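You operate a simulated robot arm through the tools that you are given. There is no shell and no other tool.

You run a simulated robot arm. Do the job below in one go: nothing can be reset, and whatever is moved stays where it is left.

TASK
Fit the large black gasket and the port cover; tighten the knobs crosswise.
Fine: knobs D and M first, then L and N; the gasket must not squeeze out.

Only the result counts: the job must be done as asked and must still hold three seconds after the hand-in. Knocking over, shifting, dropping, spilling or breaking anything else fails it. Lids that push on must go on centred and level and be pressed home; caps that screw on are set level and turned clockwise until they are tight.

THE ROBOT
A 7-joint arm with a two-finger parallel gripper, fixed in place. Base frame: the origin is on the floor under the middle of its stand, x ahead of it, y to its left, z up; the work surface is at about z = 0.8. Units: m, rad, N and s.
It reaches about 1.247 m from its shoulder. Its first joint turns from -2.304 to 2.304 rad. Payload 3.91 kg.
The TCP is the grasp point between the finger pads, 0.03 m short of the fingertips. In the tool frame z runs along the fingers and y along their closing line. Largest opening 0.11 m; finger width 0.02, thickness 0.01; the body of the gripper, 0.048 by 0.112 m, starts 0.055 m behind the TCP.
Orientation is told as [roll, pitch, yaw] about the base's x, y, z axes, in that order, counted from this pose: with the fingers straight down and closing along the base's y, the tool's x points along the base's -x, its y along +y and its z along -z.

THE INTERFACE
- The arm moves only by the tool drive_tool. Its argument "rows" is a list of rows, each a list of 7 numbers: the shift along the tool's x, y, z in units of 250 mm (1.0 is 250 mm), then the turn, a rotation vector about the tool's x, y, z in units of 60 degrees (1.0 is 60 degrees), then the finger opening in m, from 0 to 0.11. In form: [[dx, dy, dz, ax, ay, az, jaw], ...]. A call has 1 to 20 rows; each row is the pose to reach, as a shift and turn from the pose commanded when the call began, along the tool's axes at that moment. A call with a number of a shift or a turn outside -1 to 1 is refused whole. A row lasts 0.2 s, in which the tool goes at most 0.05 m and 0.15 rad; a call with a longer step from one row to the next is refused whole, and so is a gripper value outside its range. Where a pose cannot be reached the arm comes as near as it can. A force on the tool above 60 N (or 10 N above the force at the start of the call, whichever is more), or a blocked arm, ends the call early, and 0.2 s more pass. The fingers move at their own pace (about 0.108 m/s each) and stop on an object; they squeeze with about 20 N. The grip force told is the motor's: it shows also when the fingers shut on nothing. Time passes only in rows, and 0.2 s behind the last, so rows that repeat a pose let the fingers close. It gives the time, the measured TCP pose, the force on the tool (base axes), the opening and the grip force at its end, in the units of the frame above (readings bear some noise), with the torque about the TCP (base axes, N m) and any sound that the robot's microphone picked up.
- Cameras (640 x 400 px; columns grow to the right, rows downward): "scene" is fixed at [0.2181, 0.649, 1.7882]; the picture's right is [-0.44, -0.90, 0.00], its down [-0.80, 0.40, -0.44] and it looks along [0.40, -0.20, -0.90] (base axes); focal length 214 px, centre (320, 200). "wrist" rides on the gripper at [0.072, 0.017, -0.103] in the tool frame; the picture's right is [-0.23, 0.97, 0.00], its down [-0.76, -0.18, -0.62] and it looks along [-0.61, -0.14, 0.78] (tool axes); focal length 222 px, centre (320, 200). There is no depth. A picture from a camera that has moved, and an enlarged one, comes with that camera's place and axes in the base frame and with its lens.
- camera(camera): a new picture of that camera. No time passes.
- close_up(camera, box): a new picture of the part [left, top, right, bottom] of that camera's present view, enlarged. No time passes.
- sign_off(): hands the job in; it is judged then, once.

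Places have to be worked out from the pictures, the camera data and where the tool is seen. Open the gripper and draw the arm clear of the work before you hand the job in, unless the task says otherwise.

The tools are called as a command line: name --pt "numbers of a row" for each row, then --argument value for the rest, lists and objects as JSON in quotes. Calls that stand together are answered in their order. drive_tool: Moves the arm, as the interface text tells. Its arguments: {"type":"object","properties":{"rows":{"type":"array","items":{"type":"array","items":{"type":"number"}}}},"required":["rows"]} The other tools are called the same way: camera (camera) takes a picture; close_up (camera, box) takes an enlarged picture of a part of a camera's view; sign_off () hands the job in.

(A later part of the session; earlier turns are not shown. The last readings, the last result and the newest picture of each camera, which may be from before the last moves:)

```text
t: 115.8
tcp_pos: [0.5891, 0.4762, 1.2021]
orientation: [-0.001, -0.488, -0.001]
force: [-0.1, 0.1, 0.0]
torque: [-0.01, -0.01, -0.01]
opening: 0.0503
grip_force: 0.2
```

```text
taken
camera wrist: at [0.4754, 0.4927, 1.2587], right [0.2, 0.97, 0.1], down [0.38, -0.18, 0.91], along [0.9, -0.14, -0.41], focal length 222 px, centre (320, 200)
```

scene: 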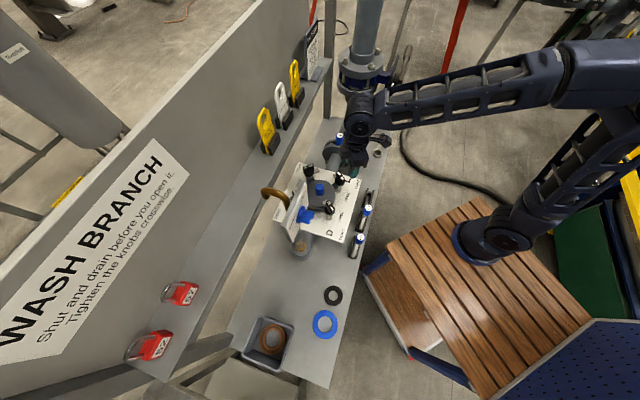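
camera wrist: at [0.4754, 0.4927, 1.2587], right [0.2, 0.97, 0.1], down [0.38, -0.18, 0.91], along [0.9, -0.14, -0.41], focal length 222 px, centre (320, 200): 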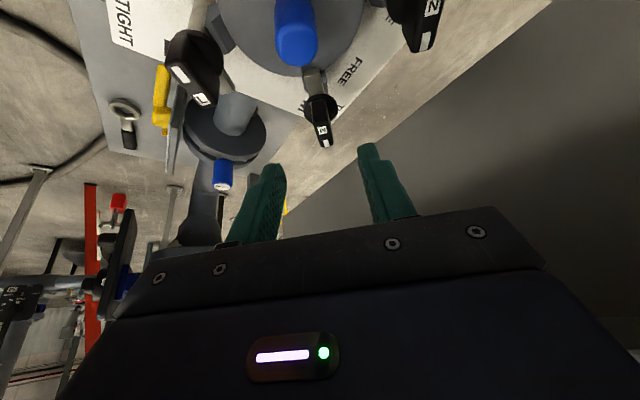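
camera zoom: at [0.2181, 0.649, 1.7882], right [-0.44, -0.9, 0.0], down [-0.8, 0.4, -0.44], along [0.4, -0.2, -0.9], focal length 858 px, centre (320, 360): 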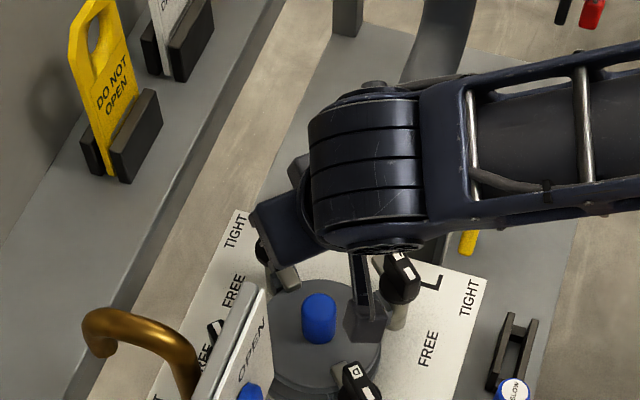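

D and M are both at TIGHT. Next is L, which is farther from the shelf and can be reached vertically: I level the tool and move above it at yaw 0.

drive_tool --pt "0 -0.1 0 0 0.06 0 0.05" --pt "0.005 -0.2 0 0 0.16 0 0.05" --pt "0.01 -0.29 0 0 0.26 0 0.05" --pt "0.015 -0.35 -0.005 0 0.36 0 0.05" --pt "0.021 -0.384 -0.011 0 0.466 0 0.05" --pt "0.021 -0.384 -0.011 0 0.466 0 0.05"

camera --camera "wrist"

close_up --camera "wrist" --box '[230, 40, 410, 190]'

```text
t: 117.2
tcp_pos: [0.5782, 0.3783, 1.2027]
orientation: [0.0, 0.001, -0.002]
force: [0.0, -0.1, -1.0]
torque: [0.0, -0.02, 0.01]
opening: 0.0498
grip_force: 0.1
```

```text
taken
camera wrist: at [0.5055, 0.3955, 1.3066], right [0.23, 0.97, 0.0], down [0.76, -0.18, 0.62], along [0.61, -0.14, -0.78], focal length 222 px, centre (320, 200)
```

wrist: 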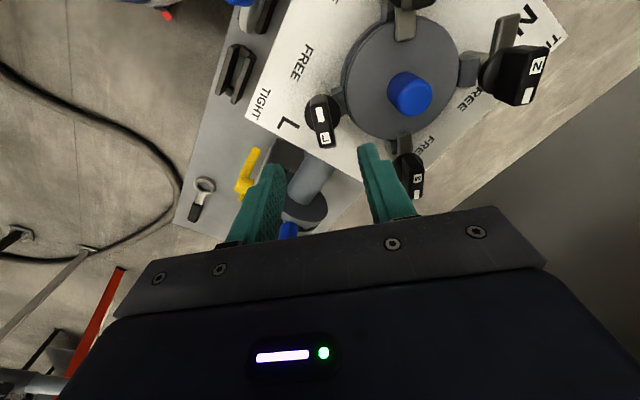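

```text
2.67 times, centred on (320, 115) of wrist
camera zoom: at [0.5055, 0.3955, 1.3066], right [0.23, 0.97, 0.0], down [0.76, -0.18, 0.62], along [0.61, -0.14, -0.78], focal length 592 px, centre (320, 427)
```

zoom: 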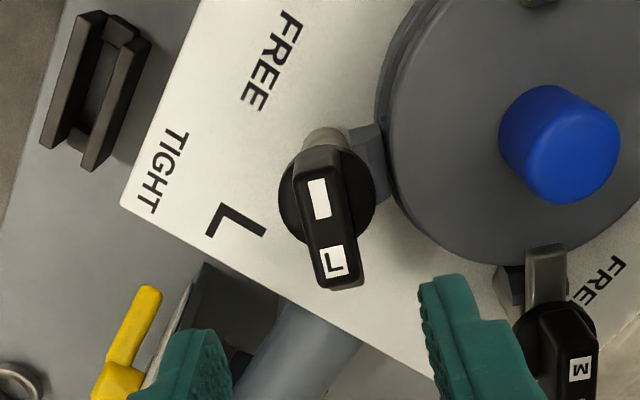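

drive_tool --pt "-0.02 0 0.1 0 0 0 0.05" --pt "-0.02 0 0.22 0 0 0 0.05" --pt "-0.02 0 0.34 0 0 0 0.05" --pt "-0.02 0 0.34 0 0 0 0.05"

close_up --camera "wrist" --box '[230, 60, 410, 210]'

```text
t: 118.2
tcp_pos: [0.5857, 0.3791, 1.12]
orientation: [-0.001, -0.001, 0.001]
force: [-0.6, 0.1, -0.3]
torque: [-0.04, -0.02, 0.01]
opening: 0.0501
grip_force: 0.0
```

```text
2.67 times, centred on (320, 135) of wrist
camera zoom: at [0.5121, 0.3961, 1.2227], right [0.23, 0.97, 0.0], down [0.76, -0.18, 0.62], along [0.61, -0.14, -0.78], focal length 592 px, centre (320, 373)
```

zoom: 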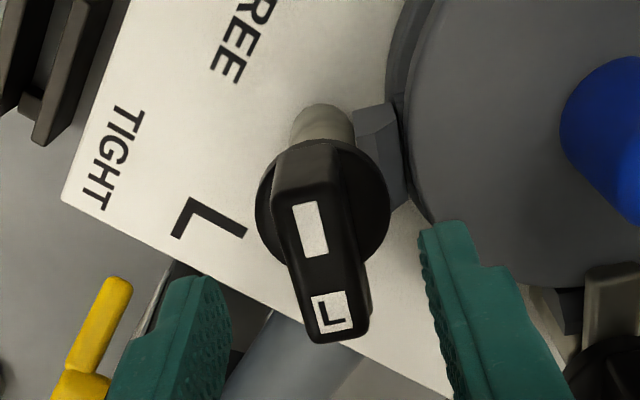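

drive_tool --pt "0.003 -0.003 0.04 0 0 0 0.05" --pt "0.003 -0.003 0.08 0 0 0 0.05" --pt "0.003 -0.003 0.108 0 0 0 0.05" --pt "0.003 -0.003 0.108 0 0 0 0.03" --pt "0.003 -0.003 0.108 0 0 0 0.01" --pt "0.003 -0.003 0.108 0 0 0 0.01"

close_up --camera "wrist" --box '[230, 60, 410, 210]'

```text
t: 119.6
tcp_pos: [0.5837, 0.3804, 1.0918]
orientation: [0.0, -0.002, 0.0]
force: [3.6, 16.8, -5.8]
torque: [0.41, -0.68, 0.04]
opening: 0.0178
grip_force: 45.2
```

```text
2.67 times, centred on (320, 135) of wrist
camera zoom: at [0.5099, 0.3966, 1.1959], right [0.23, 0.97, 0.0], down [0.76, -0.18, 0.62], along [0.61, -0.14, -0.78], focal length 592 px, centre (320, 373)
```

zoom: 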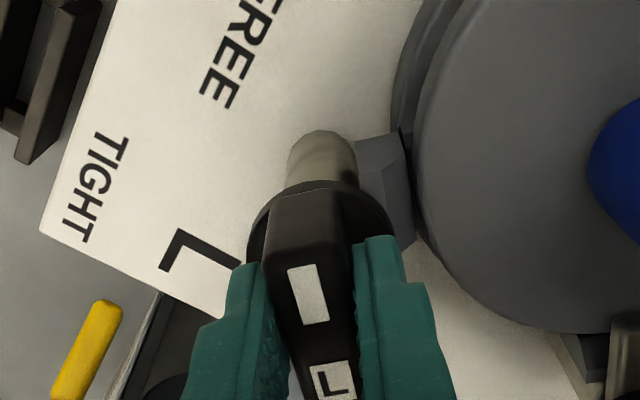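

L is gripped. I test the direction FREE→TIGHT shown on the plate (counter-clockwise here) with a small turn, reading the torque.

drive_tool --pt "0 0.002 0 0 0 -0.04 0.01" --pt "0 0.0025 0.001 0 0 -0.08 0.01" --pt "0 0.0025 0.001 0 0 -0.12 0.01" --pt "0 0.0025 0.001 0 0 -0.12 0.01"

```text
t: 120.6
tcp_pos: [0.5825, 0.3802, 1.0921]
orientation: [0.0, 0.001, 0.128]
force: [-3.1, 20.0, -4.1]
torque: [0.27, 1.49, 0.07]
opening: 0.0178
grip_force: 44.4
```

Turning counter-clockwise is free (0.07 N m). I continue.

drive_tool --pt "0 0.002 0 0 0 -0.06 0.01" --pt "0 0.003 0 0 0 -0.12 0.01" --pt "0 0.003 0 0 0 -0.18 0.01" --pt "0 0.003 0 0 0 -0.25 0.01" --pt "0 0.003 0 0 0 -0.25 0.01"

```text
t: 121.8
tcp_pos: [0.5843, 0.3792, 1.0939]
orientation: [-0.003, 0.002, 0.385]
force: [-20.1, -0.6, -16.1]
torque: [0.64, -0.01, 0.01]
opening: 0.0182
grip_force: 44.9
```

drive_tool --pt "0.002 0.001 0.001 0 0 -0.06 0.01" --pt "0.003 0.001 0.0015 0 0 -0.12 0.01" --pt "0.003 0.001 0.0015 0 0 -0.18 0.01" --pt "0.003 0.001 0.0015 0 0 -0.25 0.01" --pt "0.003 0.001 0.0015 0 0 -0.25 0.01"

close_up --camera "scene" --box '[290, 140, 370, 220]'

```text
t: 123.0
tcp_pos: [0.5847, 0.3771, 1.092]
orientation: [-0.002, 0.0, 0.649]
force: [-11.8, -12.3, -16.0]
torque: [0.28, 0.12, -0.01]
opening: 0.0181
grip_force: 45.2
```

```text
5.00 times, centred on (330, 180) of scene
camera zoom: at [0.2181, 0.649, 1.7882], right [-0.44, -0.9, 0.0], down [-0.8, 0.4, -0.44], along [0.4, -0.2, -0.9], focal length 1072 px, centre (270, 300)
```

zoom: 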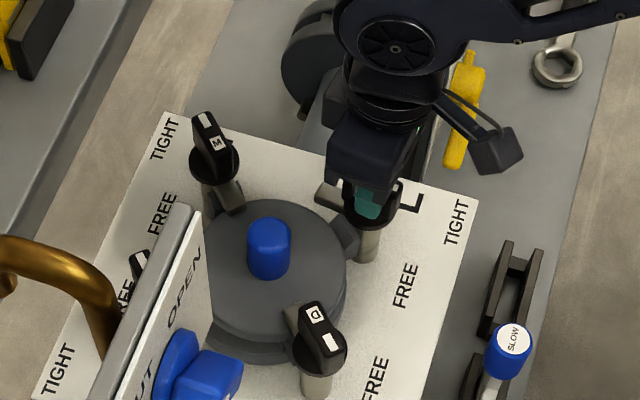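

drive_tool --pt "0.001 0 0.001 0 0 -0.06 0.01" --pt "0.002 0 0.0015 0 0 -0.12 0.01" --pt "0.002 0 0.0015 0 0 -0.18 0.01" --pt "0.002 0 0.0015 0 0 -0.25 0.01" --pt "0.002 0 0.0015 0 0 -0.25 0.01"

```text
t: 124.2
tcp_pos: [0.5839, 0.3768, 1.0931]
orientation: [0.0, -0.004, 0.91]
force: [24.6, -14.5, 8.2]
torque: [-0.55, 0.06, -0.09]
opening: 0.0179
grip_force: 44.5
```

drive_tool --pt "0 -0.003 0 0 0 -0.06 0.01" --pt "0 -0.004 -0.001 0 0 -0.12 0.01" --pt "0 -0.004 -0.001 0 0 -0.18 0.01" --pt "0 -0.004 -0.001 0 0 -0.25 0.01" --pt "0 -0.004 -0.001 0 0 -0.25 0.01"

```text
t: 125.4
tcp_pos: [0.585, 0.3761, 1.0933]
orientation: [-0.001, -0.002, 1.172]
force: [25.5, -9.7, 15.4]
torque: [-0.06, -0.15, -0.1]
opening: 0.0181
grip_force: 45.5
```

drive_tool --pt "0 -0.003 -0.001 0 0 -0.05 0.01" --pt "0 -0.004 -0.002 0 0 -0.1 0.01" --pt "0 -0.004 -0.002 0 0 -0.15 0.01" --pt "0 -0.004 -0.002 0 0 -0.2 0.01" --pt "0 -0.004 -0.002 0 0 -0.2 0.01"

```text
t: 126.6
tcp_pos: [0.5869, 0.3759, 1.0919]
orientation: [0.0, -0.001, 1.383]
force: [23.9, -0.6, 9.9]
torque: [1.2, -0.4, -0.05]
opening: 0.0181
grip_force: 45.0
```

drive_tool --pt "0 -0.003 -0.001 0 0 -0.05 0.01" --pt "0 -0.0035 -0.001 0 0 -0.1 0.01" --pt "0 -0.0035 -0.001 0 0 -0.167 0.01" --pt "0 -0.0035 -0.001 0 0 -0.167 0.01"

drive_tool --pt "0 -0.002 0 0 0 -0.04 0.01" --pt "0 -0.002 0 0 0 -0.08 0.01" --pt "0 -0.002 0 0 0 -0.12 0.01" --pt "0 -0.002 0 0 0 -0.12 0.01"

```text
t: 127.6
tcp_pos: [0.5865, 0.3767, 1.0928]
orientation: [0.001, 0.002, 1.558]
force: [9.7, -3.7, -3.3]
torque: [1.39, -0.37, -0.02]
opening: 0.0178
grip_force: 45.3
```

```text
t: 128.6
tcp_pos: [0.5874, 0.3769, 1.0924]
orientation: [0.0, 0.002, 1.683]
force: [-5.0, -9.6, -1.2]
torque: [-0.67, 0.12, -1.23]
opening: 0.0198
grip_force: 45.1
```

L hit its stop at 90° (−1.23 N m). I unwind, open and lift clear.

drive_tool --pt "0 0 0 0 0 0.06 0.01" --pt "0 0 0 0 0 0.107 0.01" --pt "0 0 0 0 0 0.107 0.03" --pt "0 0 0 0 0 0.107 0.05" --pt "0 0 0 0 0 0.107 0.05" --pt "0 0 -0.12 0 0 0.107 0.05" --pt "0 0 -0.3 0 0 0.107 0.05" --pt "0 0 -0.48 0 0 0.107 0.05"

camera --camera "wrist"

close_up --camera "wrist" --box '[180, 0, 420, 180]'

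close_up --camera "scene" --box '[290, 150, 360, 220]'

```text
t: 130.4
tcp_pos: [0.5862, 0.376, 1.2161]
orientation: [0.0, -0.001, 1.572]
force: [0.2, -0.4, -0.1]
torque: [0.01, 0.03, -0.02]
opening: 0.0499
grip_force: 0.0
```

```text
taken
camera wrist: at [0.5689, 0.3038, 1.3192], right [-0.97, 0.23, 0.0], down [0.18, 0.76, 0.62], along [0.14, 0.61, -0.78], focal length 222 px, centre (320, 200)
```

wrist: 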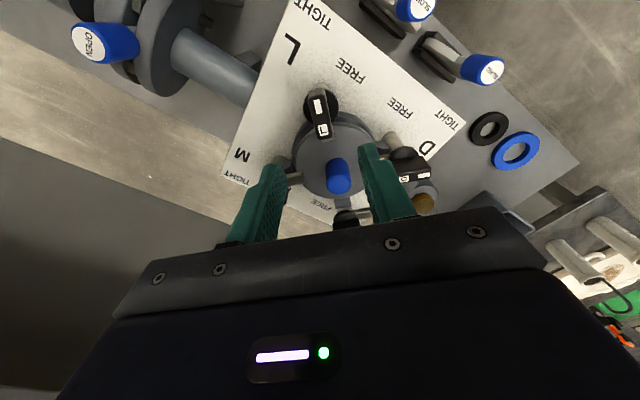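

```text
2.22 times, centred on (300, 90) of wrist
camera zoom: at [0.5689, 0.3038, 1.3192], right [-0.97, 0.23, 0.0], down [0.18, 0.76, 0.62], along [0.14, 0.61, -0.78], focal length 494 px, centre (364, 444)
```

zoom: 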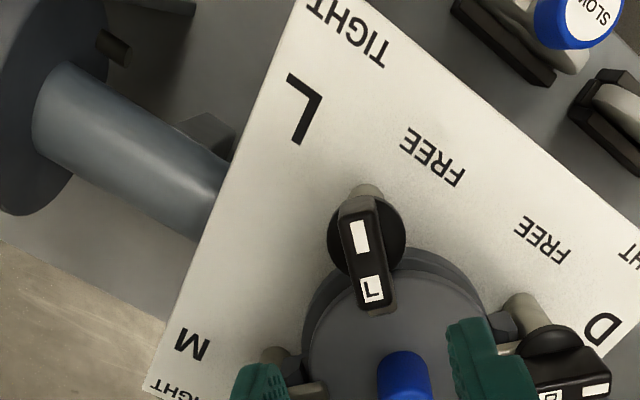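

```text
5.71 times, centred on (325, 185) of scene
camera zoom: at [0.2181, 0.649, 1.7882], right [-0.44, -0.9, 0.0], down [-0.8, 0.4, -0.44], along [0.4, -0.2, -0.9], focal length 1226 px, centre (291, 286)
```

zoom: 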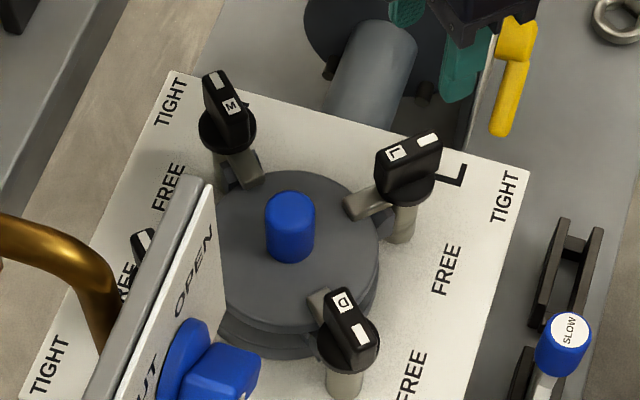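

D, M and L are all at TIGHT. N remains, squeezed between the shelf and the valve panel, so I'll use an 18° lean back toward the robot. First I bring the tool round to yaw 0 at a safe spot.

drive_tool --pt "-0.02 0.015 0 0 0 0.125 0.05" --pt "-0.04 0.03 0 0 0 0.25 0.05" --pt "-0.06 0.045 0 0 0 0.375 0.05" --pt "-0.08 0.06 0 0 0 0.5 0.05" --pt "-0.1 0.075 0 0 0 0.625 0.05" --pt "-0.12 0.09 0 0 0 0.75 0.05"

drive_tool --pt "0 0 0 0 0 0.125 0.05" --pt "0 0 0 0 0 0.25 0.05" --pt "0 0 0 0 0 0.375 0.05" --pt "0 0 0 0 0 0.5 0.05" --pt "0 0 0 0 0 0.625 0.05" --pt "0 0 0 0 0 0.75 0.05"

camera --camera "wrist"

```text
t: 131.8
tcp_pos: [0.565, 0.4072, 1.2131]
orientation: [-0.002, 0.001, 0.781]
force: [-0.4, -0.3, -0.1]
torque: [0.03, 0.04, 0.02]
opening: 0.0498
grip_force: 0.0
```

```text
t: 133.2
tcp_pos: [0.5649, 0.4078, 1.2124]
orientation: [-0.001, -0.001, -0.001]
force: [0.2, 0.0, -0.6]
torque: [0.0, -0.04, 0.02]
opening: 0.0501
grip_force: 0.1
```

```text
taken
camera wrist: at [0.4903, 0.4244, 1.3165], right [0.23, 0.97, 0.0], down [0.76, -0.18, 0.62], along [0.61, -0.14, -0.78], focal length 222 px, centre (320, 200)
```

wrist: 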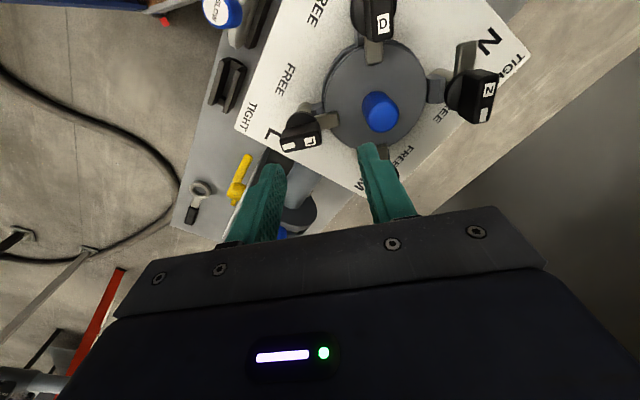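

close_up --camera "wrist" --box '[410, 30, 550, 140]'

close_up --camera "wrist" --box '[260, 0, 500, 180]'

```text
3.64 times, centred on (480, 85) of wrist
camera zoom: at [0.4903, 0.4244, 1.3165], right [0.23, 0.97, 0.0], down [0.76, -0.18, 0.62], along [0.61, -0.14, -0.78], focal length 808 px, centre (-262, 618)
```

zoom: 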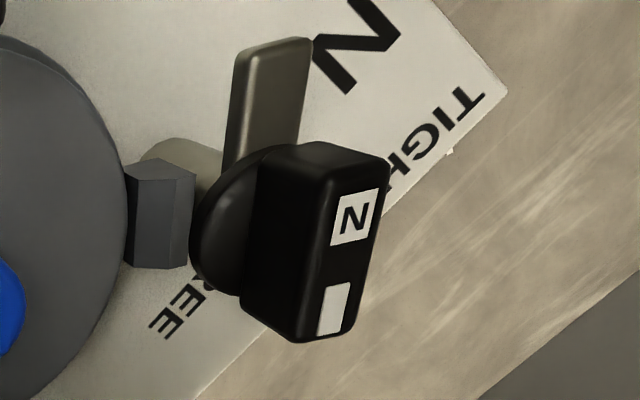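

```text
2.22 times, centred on (380, 90) of wrist
camera zoom: at [0.4903, 0.4244, 1.3165], right [0.23, 0.97, 0.0], down [0.76, -0.18, 0.62], along [0.61, -0.14, -0.78], focal length 494 px, centre (187, 444)
```

zoom: 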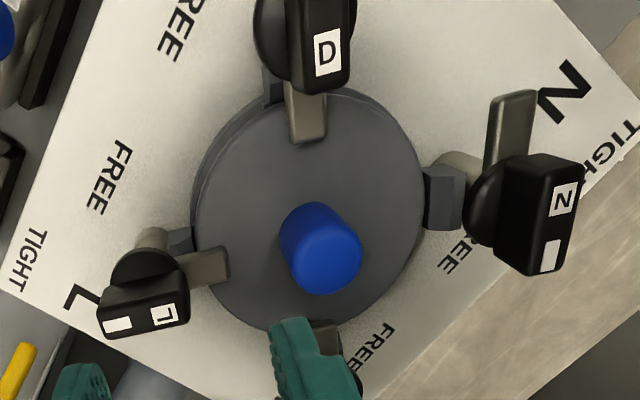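

N's axis projects to about (0.587, 0.568). I lean the hand back 18° and move in low so the camera passes under the valve panel's lower corner.

drive_tool --pt "0 0.04 0.03 -0.042 -0.042 0 0.05" --pt "0 0.08 0.07 -0.084 -0.084 0 0.05" --pt "0 0.12 0.12 -0.127 -0.127 0 0.05" --pt "0 0.16 0.17 -0.17 -0.17 0 0.05" --pt "0 0.2 0.22 -0.212 -0.212 0 0.05" --pt "0 0.2 0.22 -0.212 -0.212 0 0.05"

camera --camera "wrist"

close_up --camera "scene" --box '[260, 120, 380, 240]'

```text
t: 134.6
tcp_pos: [0.565, 0.457, 1.1577]
orientation: [0.225, -0.222, -0.027]
force: [0.0, -0.4, -0.2]
torque: [0.01, -0.01, 0.0]
opening: 0.0502
grip_force: 0.0
```

```text
taken
camera wrist: at [0.4695, 0.4534, 1.2433], right [0.2, 0.94, 0.26], down [0.61, -0.33, 0.72], along [0.77, 0.02, -0.64], focal length 222 px, centre (320, 200)
```

wrist: 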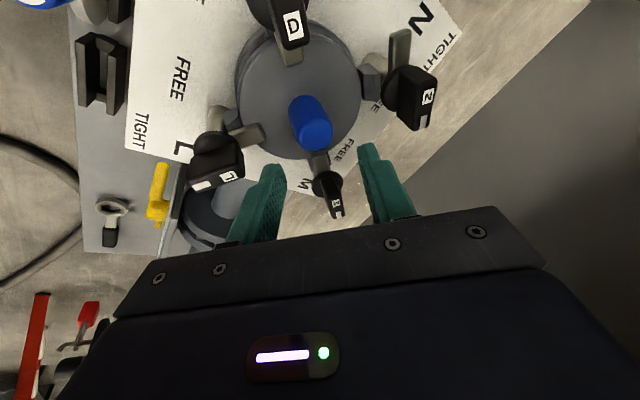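

```text
3.33 times, centred on (320, 180) of scene
camera zoom: at [0.2181, 0.649, 1.7882], right [-0.44, -0.9, 0.0], down [-0.8, 0.4, -0.44], along [0.4, -0.2, -0.9], focal length 715 px, centre (320, 267)
```

zoom: 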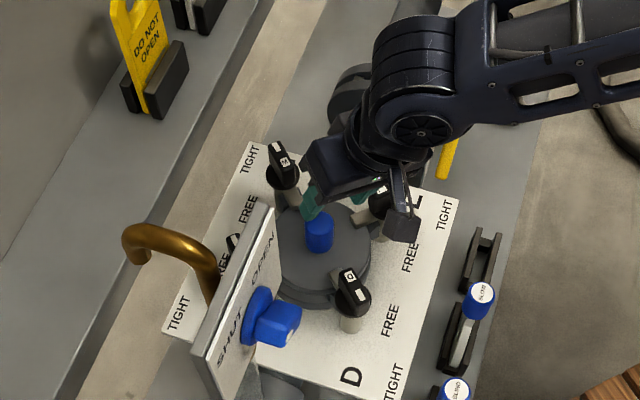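

drive_tool --pt "-0.008 0.08 0.045 0 0 0 0.05" --pt "-0.015 0.16 0.09 0 0 0 0.05" --pt "-0.023 0.24 0.132 0 0 0 0.05" --pt "-0.03 0.32 0.175 0 0 0 0.05" --pt "-0.038 0.394 0.216 0 0 0 0.05" --pt "-0.038 0.394 0.216 0 0 0 0.05"

camera --camera "wrist"

close_up --camera "wrist" --box '[230, 60, 410, 210]'

close_up --camera "scene" --box '[260, 120, 380, 240]'

```text
t: 136.0
tcp_pos: [0.5824, 0.5634, 1.1297]
orientation: [0.224, -0.222, -0.024]
force: [0.4, 0.7, 0.4]
torque: [0.02, 0.01, -0.02]
opening: 0.0501
grip_force: 0.2
```

```text
taken
camera wrist: at [0.4878, 0.559, 1.216], right [0.2, 0.94, 0.26], down [0.61, -0.33, 0.72], along [0.77, 0.02, -0.64], focal length 222 px, centre (320, 200)
```

wrist: 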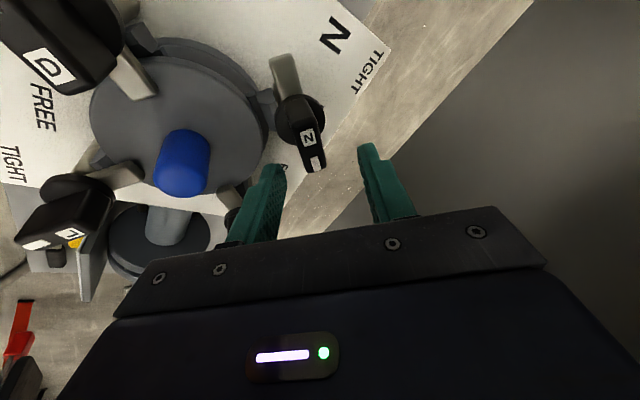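

```text
2.67 times, centred on (320, 135) of wrist
camera zoom: at [0.4878, 0.559, 1.216], right [0.2, 0.94, 0.26], down [0.61, -0.33, 0.72], along [0.77, 0.02, -0.64], focal length 592 px, centre (320, 373)
```

zoom: 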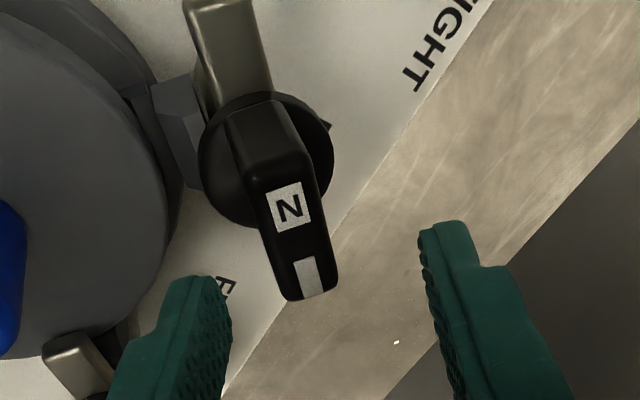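

```text
3.33 times, centred on (320, 180) of scene
camera zoom: at [0.2181, 0.649, 1.7882], right [-0.44, -0.9, 0.0], down [-0.8, 0.4, -0.44], along [0.4, -0.2, -0.9], focal length 715 px, centre (320, 267)
```

zoom: 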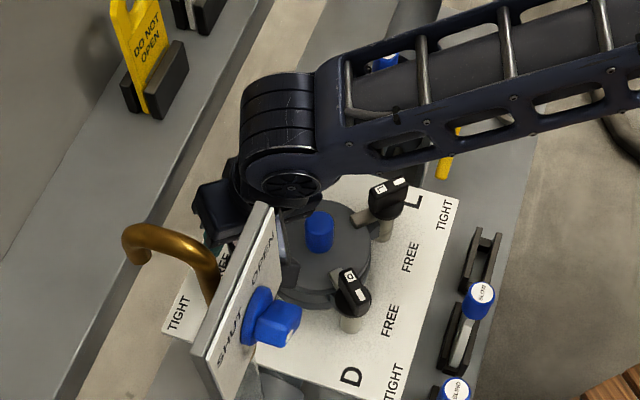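

drive_tool --pt "0.01 -0.008 0.048 0 0 0 0.05" --pt "0.021 -0.017 0.097 0 0 0 0.05" --pt "0.032 -0.025 0.145 0 0 0 0.05" --pt "0.032 -0.025 0.145 0 0 0 0.05"

close_up --camera "wrist" --box '[230, 60, 410, 210]'

close_up --camera "scene" --box '[260, 120, 380, 240]'

```text
t: 137.0
tcp_pos: [0.5853, 0.5676, 1.0918]
orientation: [0.224, -0.222, -0.025]
force: [-0.8, 0.4, 0.3]
torque: [-0.01, 0.04, -0.05]
opening: 0.0498
grip_force: 0.1
```

```text
2.67 times, centred on (320, 135) of wrist
camera zoom: at [0.4893, 0.562, 1.1785], right [0.2, 0.94, 0.26], down [0.61, -0.33, 0.72], along [0.77, 0.02, -0.64], focal length 592 px, centre (320, 373)
```

zoom: 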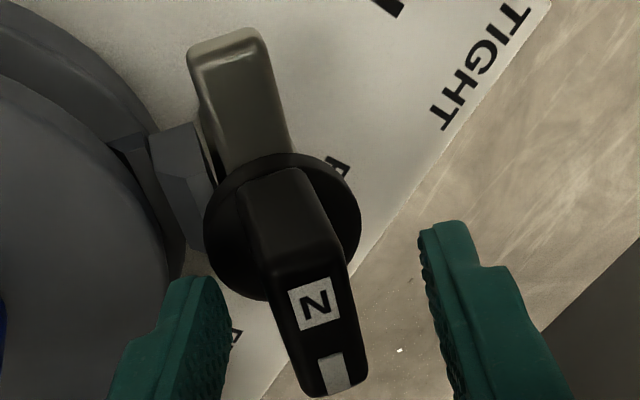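

```text
3.33 times, centred on (320, 180) of scene
camera zoom: at [0.2181, 0.649, 1.7882], right [-0.44, -0.9, 0.0], down [-0.8, 0.4, -0.44], along [0.4, -0.2, -0.9], focal length 715 px, centre (320, 267)
```

zoom: 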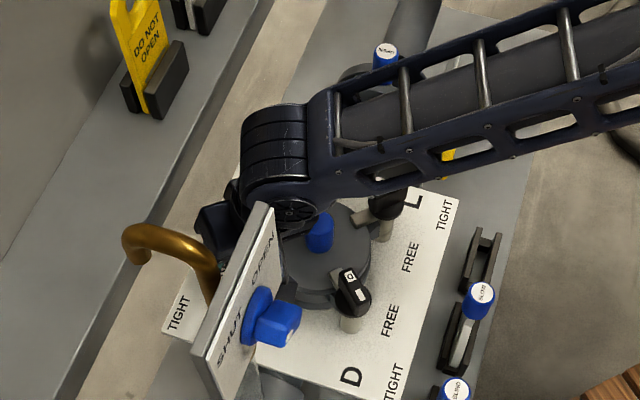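

The bar is a few mm toward the left finger; I shift that way and close.

drive_tool --pt "0.005 -0.012 0 0 0 0 0.05" --pt "0.005 -0.012 0 0 0 0 0.035" --pt "0.005 -0.012 0 0 0 0 0.02" --pt "0.005 -0.012 0 0 0 0 0.01" --pt "0.005 -0.012 0 0 0 0 0.01"

close_up --camera "wrist" --box '[230, 60, 410, 210]'

```text
t: 138.2
tcp_pos: [0.5832, 0.5647, 1.0922]
orientation: [0.224, -0.222, -0.024]
force: [0.0, 2.2, 2.7]
torque: [-1.22, -0.03, 0.0]
opening: 0.0239
grip_force: 44.9
```

```text
2.67 times, centred on (320, 135) of wrist
camera zoom: at [0.4879, 0.5596, 1.1778], right [0.2, 0.94, 0.26], down [0.61, -0.33, 0.72], along [0.77, 0.02, -0.64], focal length 592 px, centre (320, 373)
```

zoom: 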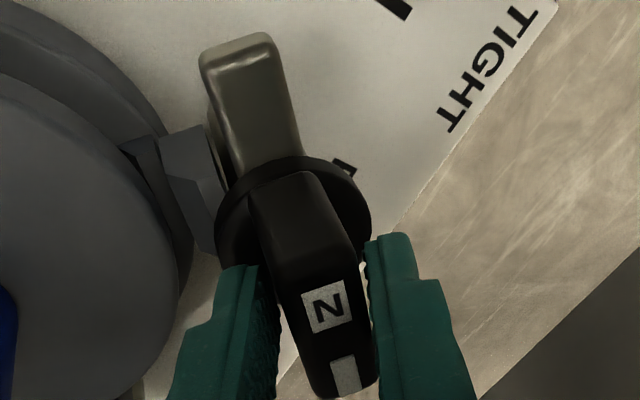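

N is gripped evenly (0.0239 m, as expected with the lean). I turn it counter-clockwise about the finger axis in small steps.

drive_tool --pt "0 0 0 0 0 -0.05 0.01" --pt "0 0 0 0 0 -0.1 0.01" --pt "0 0 0 0 0 -0.167 0.01" --pt "0 0 0 0 0 -0.167 0.01"

```text
t: 139.2
tcp_pos: [0.583, 0.563, 1.0925]
orientation: [0.182, -0.259, 0.152]
force: [2.8, -4.5, 12.9]
torque: [-1.25, 0.1, 0.0]
opening: 0.0225
grip_force: 45.1
```

drive_tool --pt "0 0 0 0 0 -0.06 0.01" --pt "0 0 -0.001 0 0 -0.12 0.01" --pt "0 0 -0.001 0 0 -0.18 0.01" --pt "0 0 -0.001 0 0 -0.25 0.01" --pt "0 0 -0.001 0 0 -0.25 0.01"

close_up --camera "wrist" --box '[230, 60, 410, 210]'

```text
t: 140.4
tcp_pos: [0.5825, 0.5628, 1.0915]
orientation: [0.109, -0.293, 0.421]
force: [10.4, -4.8, 2.6]
torque: [-1.35, -0.63, -0.08]
opening: 0.0205
grip_force: 45.0
```

```text
2.67 times, centred on (320, 135) of wrist
camera zoom: at [0.488, 0.5279, 1.171], right [-0.23, 0.96, 0.17], down [0.61, 0.0, 0.8], along [0.76, 0.28, -0.58], focal length 592 px, centre (320, 373)
```

zoom: 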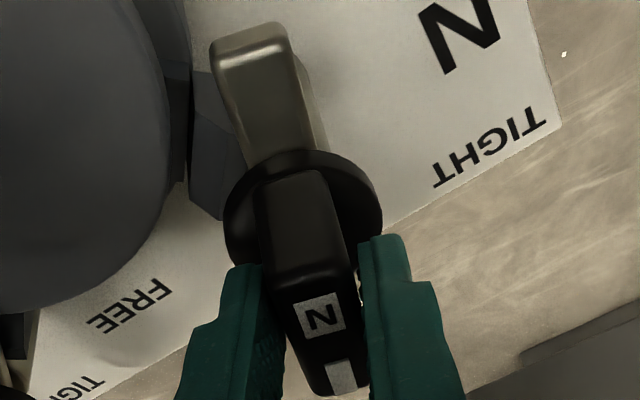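

drive_tool --pt "-0.001 -0.001 0 0 0 -0.06 0.01" --pt "-0.001 -0.001 0 0 0 -0.12 0.01" --pt "-0.001 -0.001 0 0 0 -0.18 0.01" --pt "-0.001 -0.001 0 0 0 -0.25 0.01" --pt "-0.001 -0.001 0 0 0 -0.25 0.01"

```text
t: 141.6
tcp_pos: [0.583, 0.5632, 1.0917]
orientation: [0.025, -0.312, 0.695]
force: [8.0, -10.6, 8.9]
torque: [-1.67, -0.34, -0.12]
opening: 0.0184
grip_force: 45.1
```

drive_tool --pt "0 -0.001 -0.001 0 0 -0.06 0.01" --pt "0 -0.002 -0.001 0 0 -0.12 0.01" --pt "0 -0.002 -0.001 0 0 -0.18 0.01" --pt "0 -0.002 -0.001 0 0 -0.25 0.01" --pt "0 -0.002 -0.001 0 0 -0.25 0.01"

close_up --camera "wrist" --box '[230, 60, 410, 210]'

close_up --camera "scene" --box '[260, 100, 380, 220]'

```text
t: 142.8
tcp_pos: [0.5828, 0.5624, 1.0918]
orientation: [-0.057, -0.306, 0.969]
force: [8.0, -13.3, -8.1]
torque: [0.9, 0.65, -0.07]
opening: 0.0194
grip_force: 44.9
```

```text
2.67 times, centred on (320, 135) of wrist
camera zoom: at [0.5059, 0.4937, 1.167], right [-0.67, 0.74, 0.02], down [0.42, 0.36, 0.83], along [0.61, 0.56, -0.55], focal length 592 px, centre (320, 373)
```

zoom: 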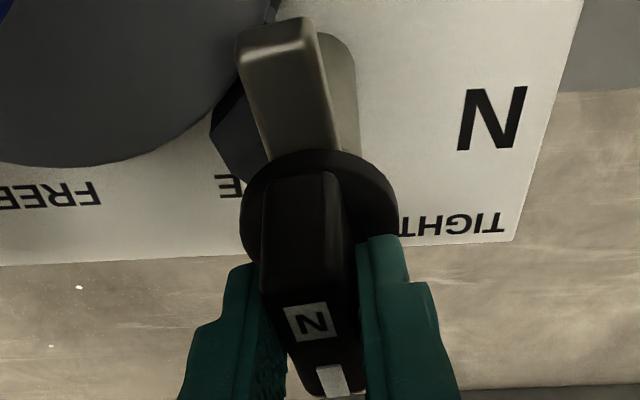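

```text
3.33 times, centred on (320, 160) of scene
camera zoom: at [0.2181, 0.649, 1.7882], right [-0.44, -0.9, 0.0], down [-0.8, 0.4, -0.44], along [0.4, -0.2, -0.9], focal length 715 px, centre (320, 333)
```

zoom: 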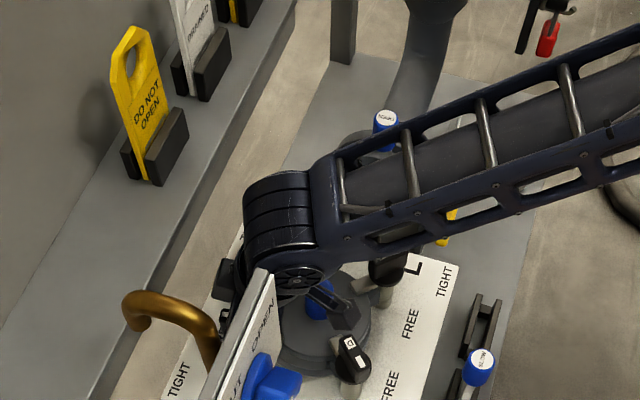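

drive_tool --pt "0.001 -0.001 0 0 0 -0.06 0.01" --pt "0.001 -0.002 0 0 0 -0.12 0.01" --pt "0.001 -0.002 0 0 0 -0.18 0.01" --pt "0.001 -0.002 0 0 0 -0.25 0.01" --pt "0.001 -0.002 0 0 0 -0.25 0.01"

```text
t: 144.0
tcp_pos: [0.5834, 0.5646, 1.0909]
orientation: [-0.136, -0.282, 1.244]
force: [-2.5, 1.7, -8.7]
torque: [1.0, 1.06, 0.02]
opening: 0.0213
grip_force: 45.5
```

drive_tool --pt "0 0 0 0 0 -0.05 0.01" --pt "0 0 0 0 0 -0.1 0.01" --pt "0 0 0 0 0 -0.15 0.01" --pt "0 0 0 0 0 -0.2 0.01" --pt "0 0 0 0 0 -0.2 0.01"

```text
t: 145.2
tcp_pos: [0.5827, 0.5635, 1.093]
orientation: [-0.194, -0.249, 1.458]
force: [-13.1, 7.9, -2.0]
torque: [0.77, 1.42, 0.11]
opening: 0.0229
grip_force: 45.1
```

drive_tool --pt "0 0.002 0 0 0 -0.04 0.01" --pt "0 0.002 0 0 0 -0.08 0.01" --pt "0 0.002 0 0 0 -0.12 0.01" --pt "0 0.002 0 0 0 -0.12 0.01"

close_up --camera "wrist" --box '[230, 60, 410, 210]'

```text
t: 146.2
tcp_pos: [0.5819, 0.5639, 1.0942]
orientation: [-0.226, -0.224, 1.584]
force: [-5.4, 17.0, 3.8]
torque: [1.12, 1.25, 0.12]
opening: 0.0236
grip_force: 45.3
```

```text
2.67 times, centred on (320, 135) of wrist
camera zoom: at [0.5431, 0.4707, 1.1713], right [-0.95, 0.26, -0.16], down [0.03, 0.6, 0.8], along [0.3, 0.76, -0.58], focal length 592 px, centre (320, 373)
```

zoom: 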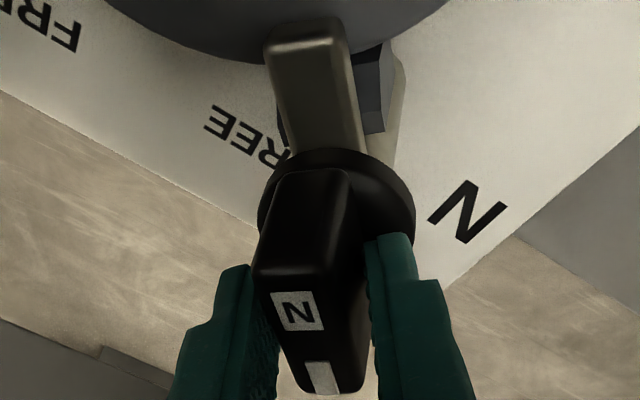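

drive_tool --pt "0 0.001 0 0 0 -0.035 0.01" --pt "0 0.001 0 0 0 -0.07 0.01" --pt "0 0.001 0 0 0 -0.1 0.01" --pt "0 0.001 0 0 0 -0.1 0.01"

```text
t: 147.2
tcp_pos: [0.5826, 0.5628, 1.0921]
orientation: [-0.244, -0.196, 1.687]
force: [-8.0, -1.2, 19.9]
torque: [0.11, 1.29, -0.96]
opening: 0.0249
grip_force: 44.5
```

drive_tool --pt "0 0 -0.001 0 0 -0.03 0.01" --pt "0 0 -0.001 0 0 -0.06 0.01" --pt "0 0 -0.001 0 0 -0.06 0.01"

close_up --camera "wrist" --box '[230, 60, 410, 210]'

```text
t: 148.0
tcp_pos: [0.5829, 0.5618, 1.0923]
orientation: [-0.259, -0.182, 1.75]
force: [-3.4, -1.5, 25.3]
torque: [0.33, 1.21, -1.06]
opening: 0.0265
grip_force: 45.4
```

```text
2.67 times, centred on (320, 135) of wrist
camera zoom: at [0.555, 0.4673, 1.1731], right [-0.97, 0.1, -0.2], down [-0.1, 0.62, 0.78], along [0.2, 0.78, -0.6], focal length 592 px, centre (320, 373)
```

zoom: 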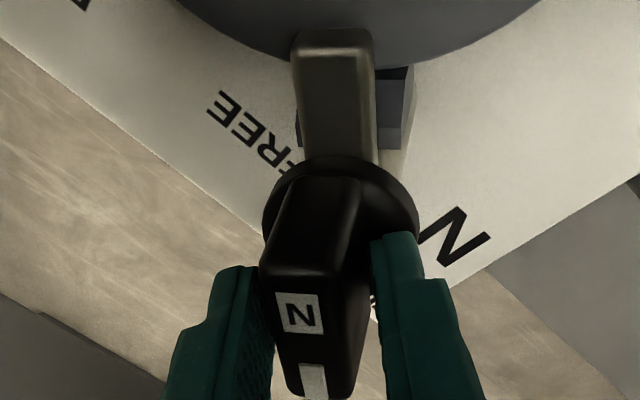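

N's bar is at 90° and held by its stop (−1.06 N m, tool turning but the bar not). I unwind, open, and back out along the finger axis away from shelf and panel.

drive_tool --pt "0 0 0 0 0 0.08 0.01" --pt "0 0 0 0 0 0.16 0.01" --pt "0 0 0 0 0 0.16 0.03" --pt "0 0 0 0 0 0.16 0.05" --pt "0 0 0 0 0 0.16 0.05"

drive_tool --pt "0 0 -0.05 0 0 0 0.05" --pt "0 0 -0.12 0 0 0 0.05" --pt "0.1 -0.0 -0.16 0 0 0 0.05" --pt "0.25 0.0 -0.2 0 0 0 0.05" --pt "0.42 0.0 -0.24 0 0 0 0.05" --pt "0.58 0.0 -0.3 0 0 0 0.05"

camera --camera "wrist"

camera --camera "scene"

```text
t: 149.2
tcp_pos: [0.5825, 0.5628, 1.0913]
orientation: [-0.224, -0.223, 1.582]
force: [0.8, -0.3, 0.5]
torque: [0.02, -0.01, -0.01]
opening: 0.0501
grip_force: 0.0
```

```text
t: 150.6
tcp_pos: [0.5708, 0.4096, 1.1332]
orientation: [-0.22, -0.22, 1.582]
force: [1.2, 0.3, 0.5]
torque: [-0.03, 0.0, -0.01]
opening: 0.0501
grip_force: 0.0
```

```text
taken
camera wrist: at [0.5304, 0.3168, 1.2116], right [-0.95, 0.26, -0.16], down [0.03, 0.6, 0.8], along [0.3, 0.76, -0.58], focal length 222 px, centre (320, 200)
```

wrist: 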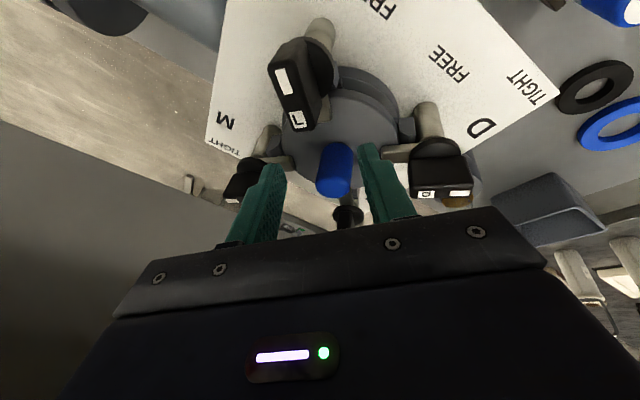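

```text
taken
```

scene: 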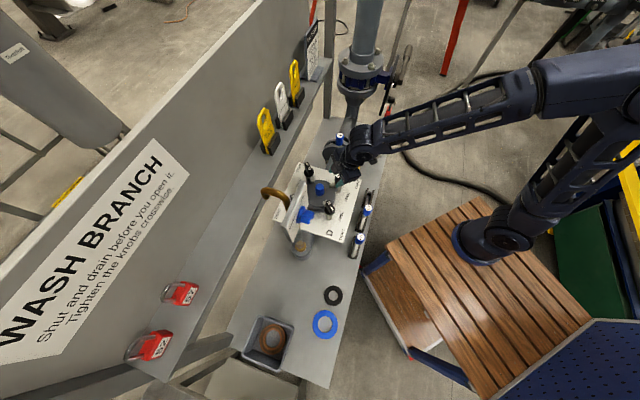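

N is done and the tool is clear. I rise and pull back toward the robot, then inspect the finished assembly.

drive_tool --pt "0.02 0.02 -0.14 0 0 0 0.05" --pt "0.05 0.05 -0.28 0 0 0 0.05" --pt "0.09 0.09 -0.42 0 0 0 0.05" --pt "0.127 0.123 -0.56 0 0 0 0.05"

camera --camera "wrist"

close_up --camera "wrist" --box '[210, 0, 450, 200]'

close_up --camera "scene" --box '[290, 150, 360, 220]'

```text
t: 151.6
tcp_pos: [0.509, 0.3459, 1.2503]
orientation: [-0.225, -0.223, 1.584]
force: [0.1, -1.0, 0.1]
torque: [-0.05, 0.03, 0.01]
opening: 0.0499
grip_force: 0.1
```

```text
taken
camera wrist: at [0.4697, 0.2535, 1.3287], right [-0.95, 0.26, -0.16], down [0.03, 0.6, 0.8], along [0.3, 0.76, -0.58], focal length 222 px, centre (320, 200)
```

wrist: 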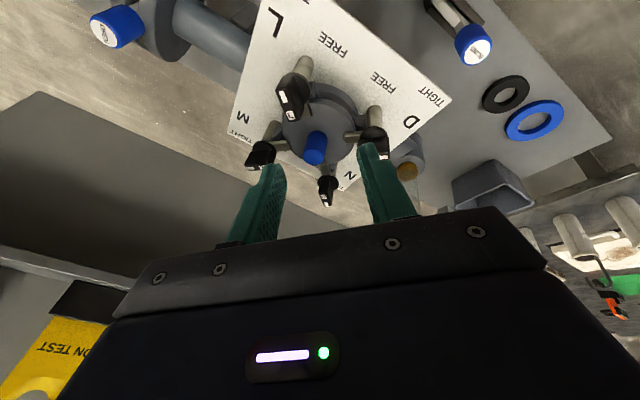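

```text
2.00 times, centred on (330, 100) of wrist
camera zoom: at [0.4697, 0.2535, 1.3287], right [-0.95, 0.26, -0.16], down [0.03, 0.6, 0.8], along [0.3, 0.76, -0.58], focal length 444 px, centre (300, 400)
```

zoom: 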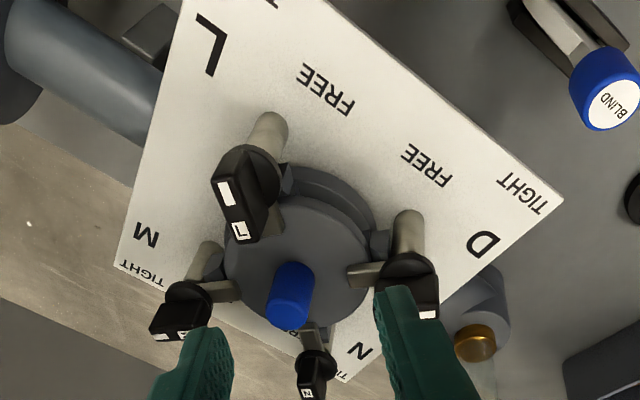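

```text
5.71 times, centred on (325, 185) of scene
camera zoom: at [0.2181, 0.649, 1.7882], right [-0.44, -0.9, 0.0], down [-0.8, 0.4, -0.44], along [0.4, -0.2, -0.9], focal length 1226 px, centre (291, 286)
```

zoom: 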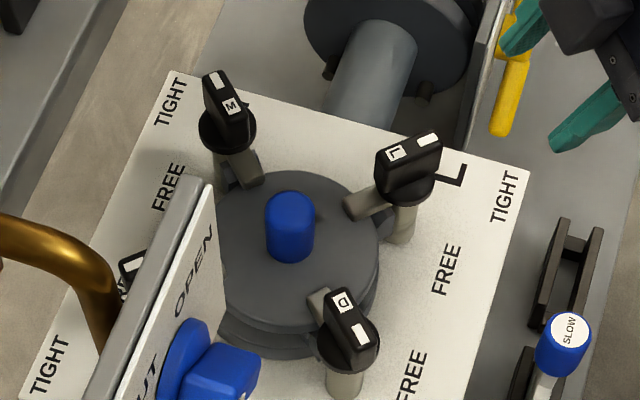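

All four tongues point inward over the cover. Before handing in I'll take a low side view to verify the cover is level, the clamps bear on it, and the gasket hasn't squeezed out.

drive_tool --pt "0.028 0.057 -0.02 -0.052 0.054 0 0.05" --pt "0.057 0.115 -0.04 -0.105 0.108 0 0.05" --pt "0.085 0.172 -0.06 -0.157 0.162 0 0.05" --pt "0.114 0.23 -0.078 -0.209 0.215 0 0.05"

drive_tool --pt "0 0 0 0 0 0.125 0.05" --pt "0 0 0 0 0 0.25 0.05" --pt "0 0 0 0 0 0.375 0.05" --pt "0 0 0 0 0 0.5 0.05" --pt "0 0 0 0 0 0.625 0.05" --pt "0 0 0 0 0 0.75 0.05"

drive_tool --pt "0.02 0 0.06 0 -0.13 0 0.05" --pt "0.04 0 0.12 0 -0.26 0 0.05" --pt "0.06 0 0.2 0 -0.39 0 0.05" --pt "0.1 0 0.28 0 -0.52 0 0.05" --pt "0.14 0 0.36 0 -0.65 0 0.05" --pt "0.18 0 0.42 0 -0.78 0 0.05" --pt "0.2 0 0.46 0 -0.9 0 0.05"

camera --camera "wrist"

```text
t: 152.6
tcp_pos: [0.4462, 0.3162, 1.2504]
orientation: [0.0, 0.001, 1.557]
force: [-0.3, 0.9, -0.6]
torque: [-0.01, -0.01, 0.01]
opening: 0.0504
grip_force: 0.0
```

```text
t: 154.0
tcp_pos: [0.447, 0.3142, 1.2503]
orientation: [-0.001, 0.0, 0.769]
force: [-0.1, -1.2, 0.8]
torque: [-0.01, 0.03, 0.03]
opening: 0.0501
grip_force: 0.1
```

```text
t: 155.6
tcp_pos: [0.4258, 0.2995, 1.1547]
orientation: [0.0, -0.943, 0.774]
force: [0.3, -0.3, 0.3]
torque: [0.01, 0.01, 0.02]
opening: 0.0499
grip_force: 0.0
out of reach, approached as far as the arm can: row 7
```

```text
taken
camera wrist: at [0.3216, 0.2244, 1.1562], right [-0.58, 0.79, 0.18], down [0.08, -0.17, 0.98], along [0.81, 0.59, 0.03], focal length 222 px, centre (320, 200)
```

wrist: 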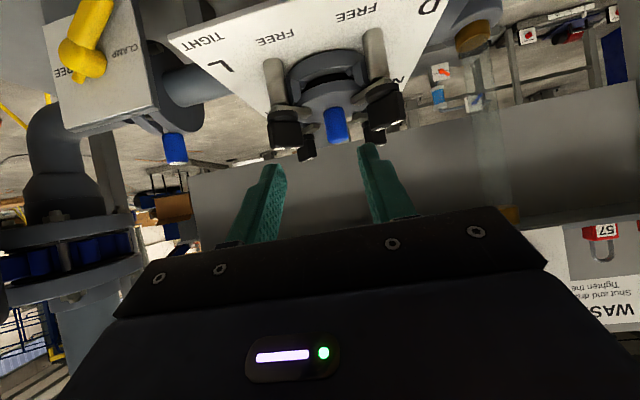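

close_up --camera "wrist" --box '[255, 40, 415, 165]'

close_up --camera "wrist" --box '[295, 45, 375, 115]'

```text
3.20 times, centred on (335, 102) of wrist
camera zoom: at [0.3216, 0.2244, 1.1562], right [-0.58, 0.79, 0.18], down [0.08, -0.17, 0.98], along [0.81, 0.59, 0.03], focal length 711 px, centre (272, 512)
```

zoom: 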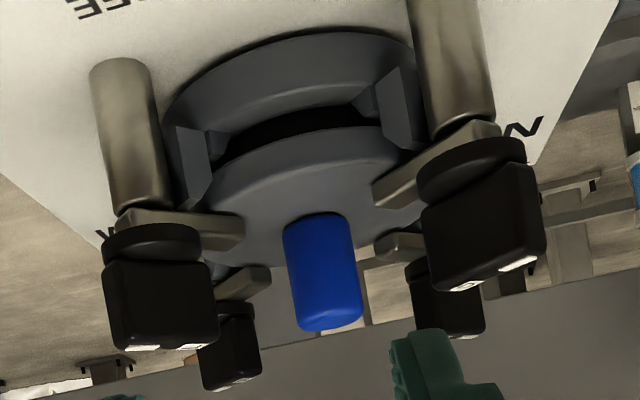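

```text
5.71 times, centred on (335, 80) of wrist
camera zoom: at [0.3216, 0.2244, 1.1562], right [-0.58, 0.79, 0.18], down [0.08, -0.17, 0.98], along [0.81, 0.59, 0.03], focal length 1269 px, centre (234, 886)
```

zoom: 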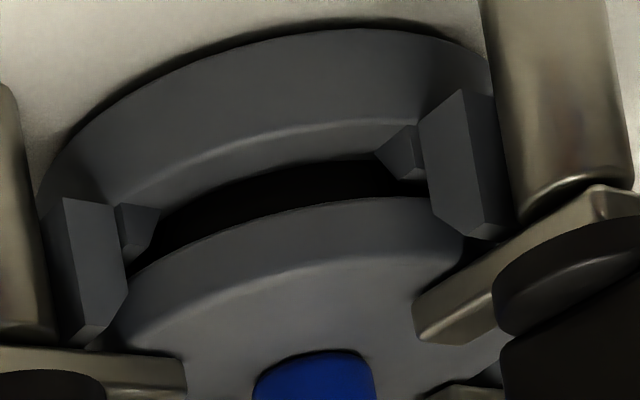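

close_up --camera "wrist" --box '[340, 70, 380, 105]'

close_up --camera "wrist" --box '[278, 85, 323, 120]'

close_up --camera "scene" --box '[325, 195, 345, 212]'

close_up --camera "scene" --box '[325, 165, 350, 185]'

```text
11.43 times, centred on (360, 88) of wrist
camera zoom: at [0.3216, 0.2244, 1.1562], right [-0.58, 0.79, 0.18], down [0.08, -0.17, 0.98], along [0.81, 0.59, 0.03], focal length 2538 px, centre (-137, 1486)
```

zoom: 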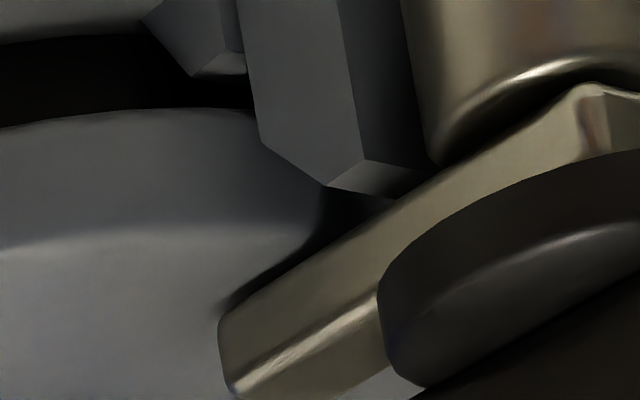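

```text
11.43 times, centred on (300, 102) of wrist
camera zoom: at [0.3216, 0.2244, 1.1562], right [-0.58, 0.79, 0.18], down [0.08, -0.17, 0.98], along [0.81, 0.59, 0.03], focal length 2538 px, centre (543, 1314)
```

zoom: 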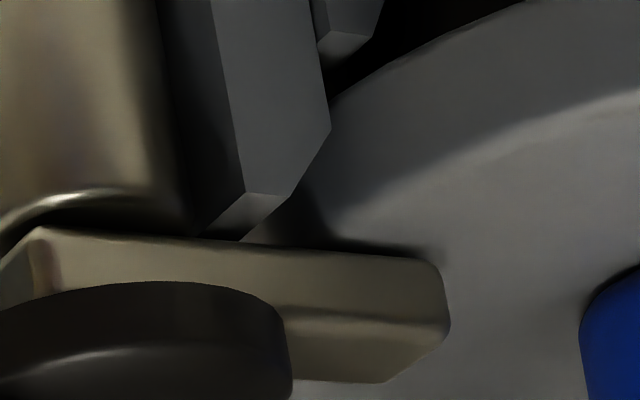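

```text
16.00 times, centred on (335, 204) of scene
camera zoom: at [0.2181, 0.649, 1.7882], right [-0.44, -0.9, 0.0], down [-0.8, 0.4, -0.44], along [0.4, -0.2, -0.9], focal length 3432 px, centre (80, 144)
```

zoom: 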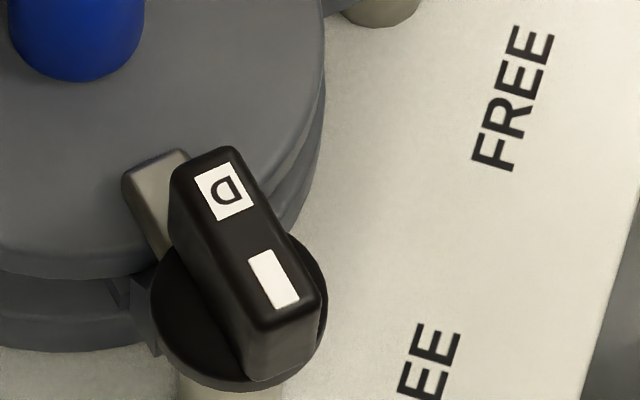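

```text
16.00 times, centred on (338, 175) of scene
camera zoom: at [0.2181, 0.649, 1.7882], right [-0.44, -0.9, 0.0], down [-0.8, 0.4, -0.44], along [0.4, -0.2, -0.9], focal length 3432 px, centre (40, 600)
```

zoom: 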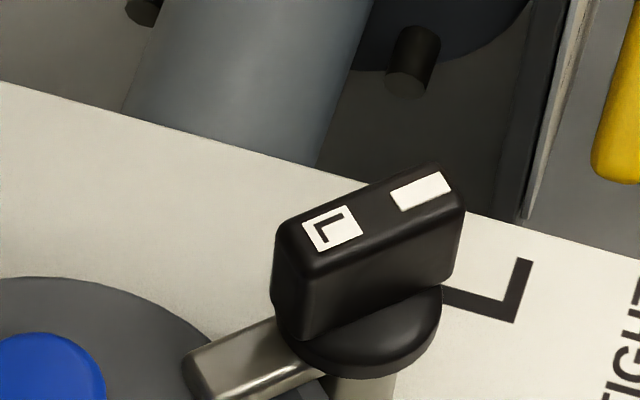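

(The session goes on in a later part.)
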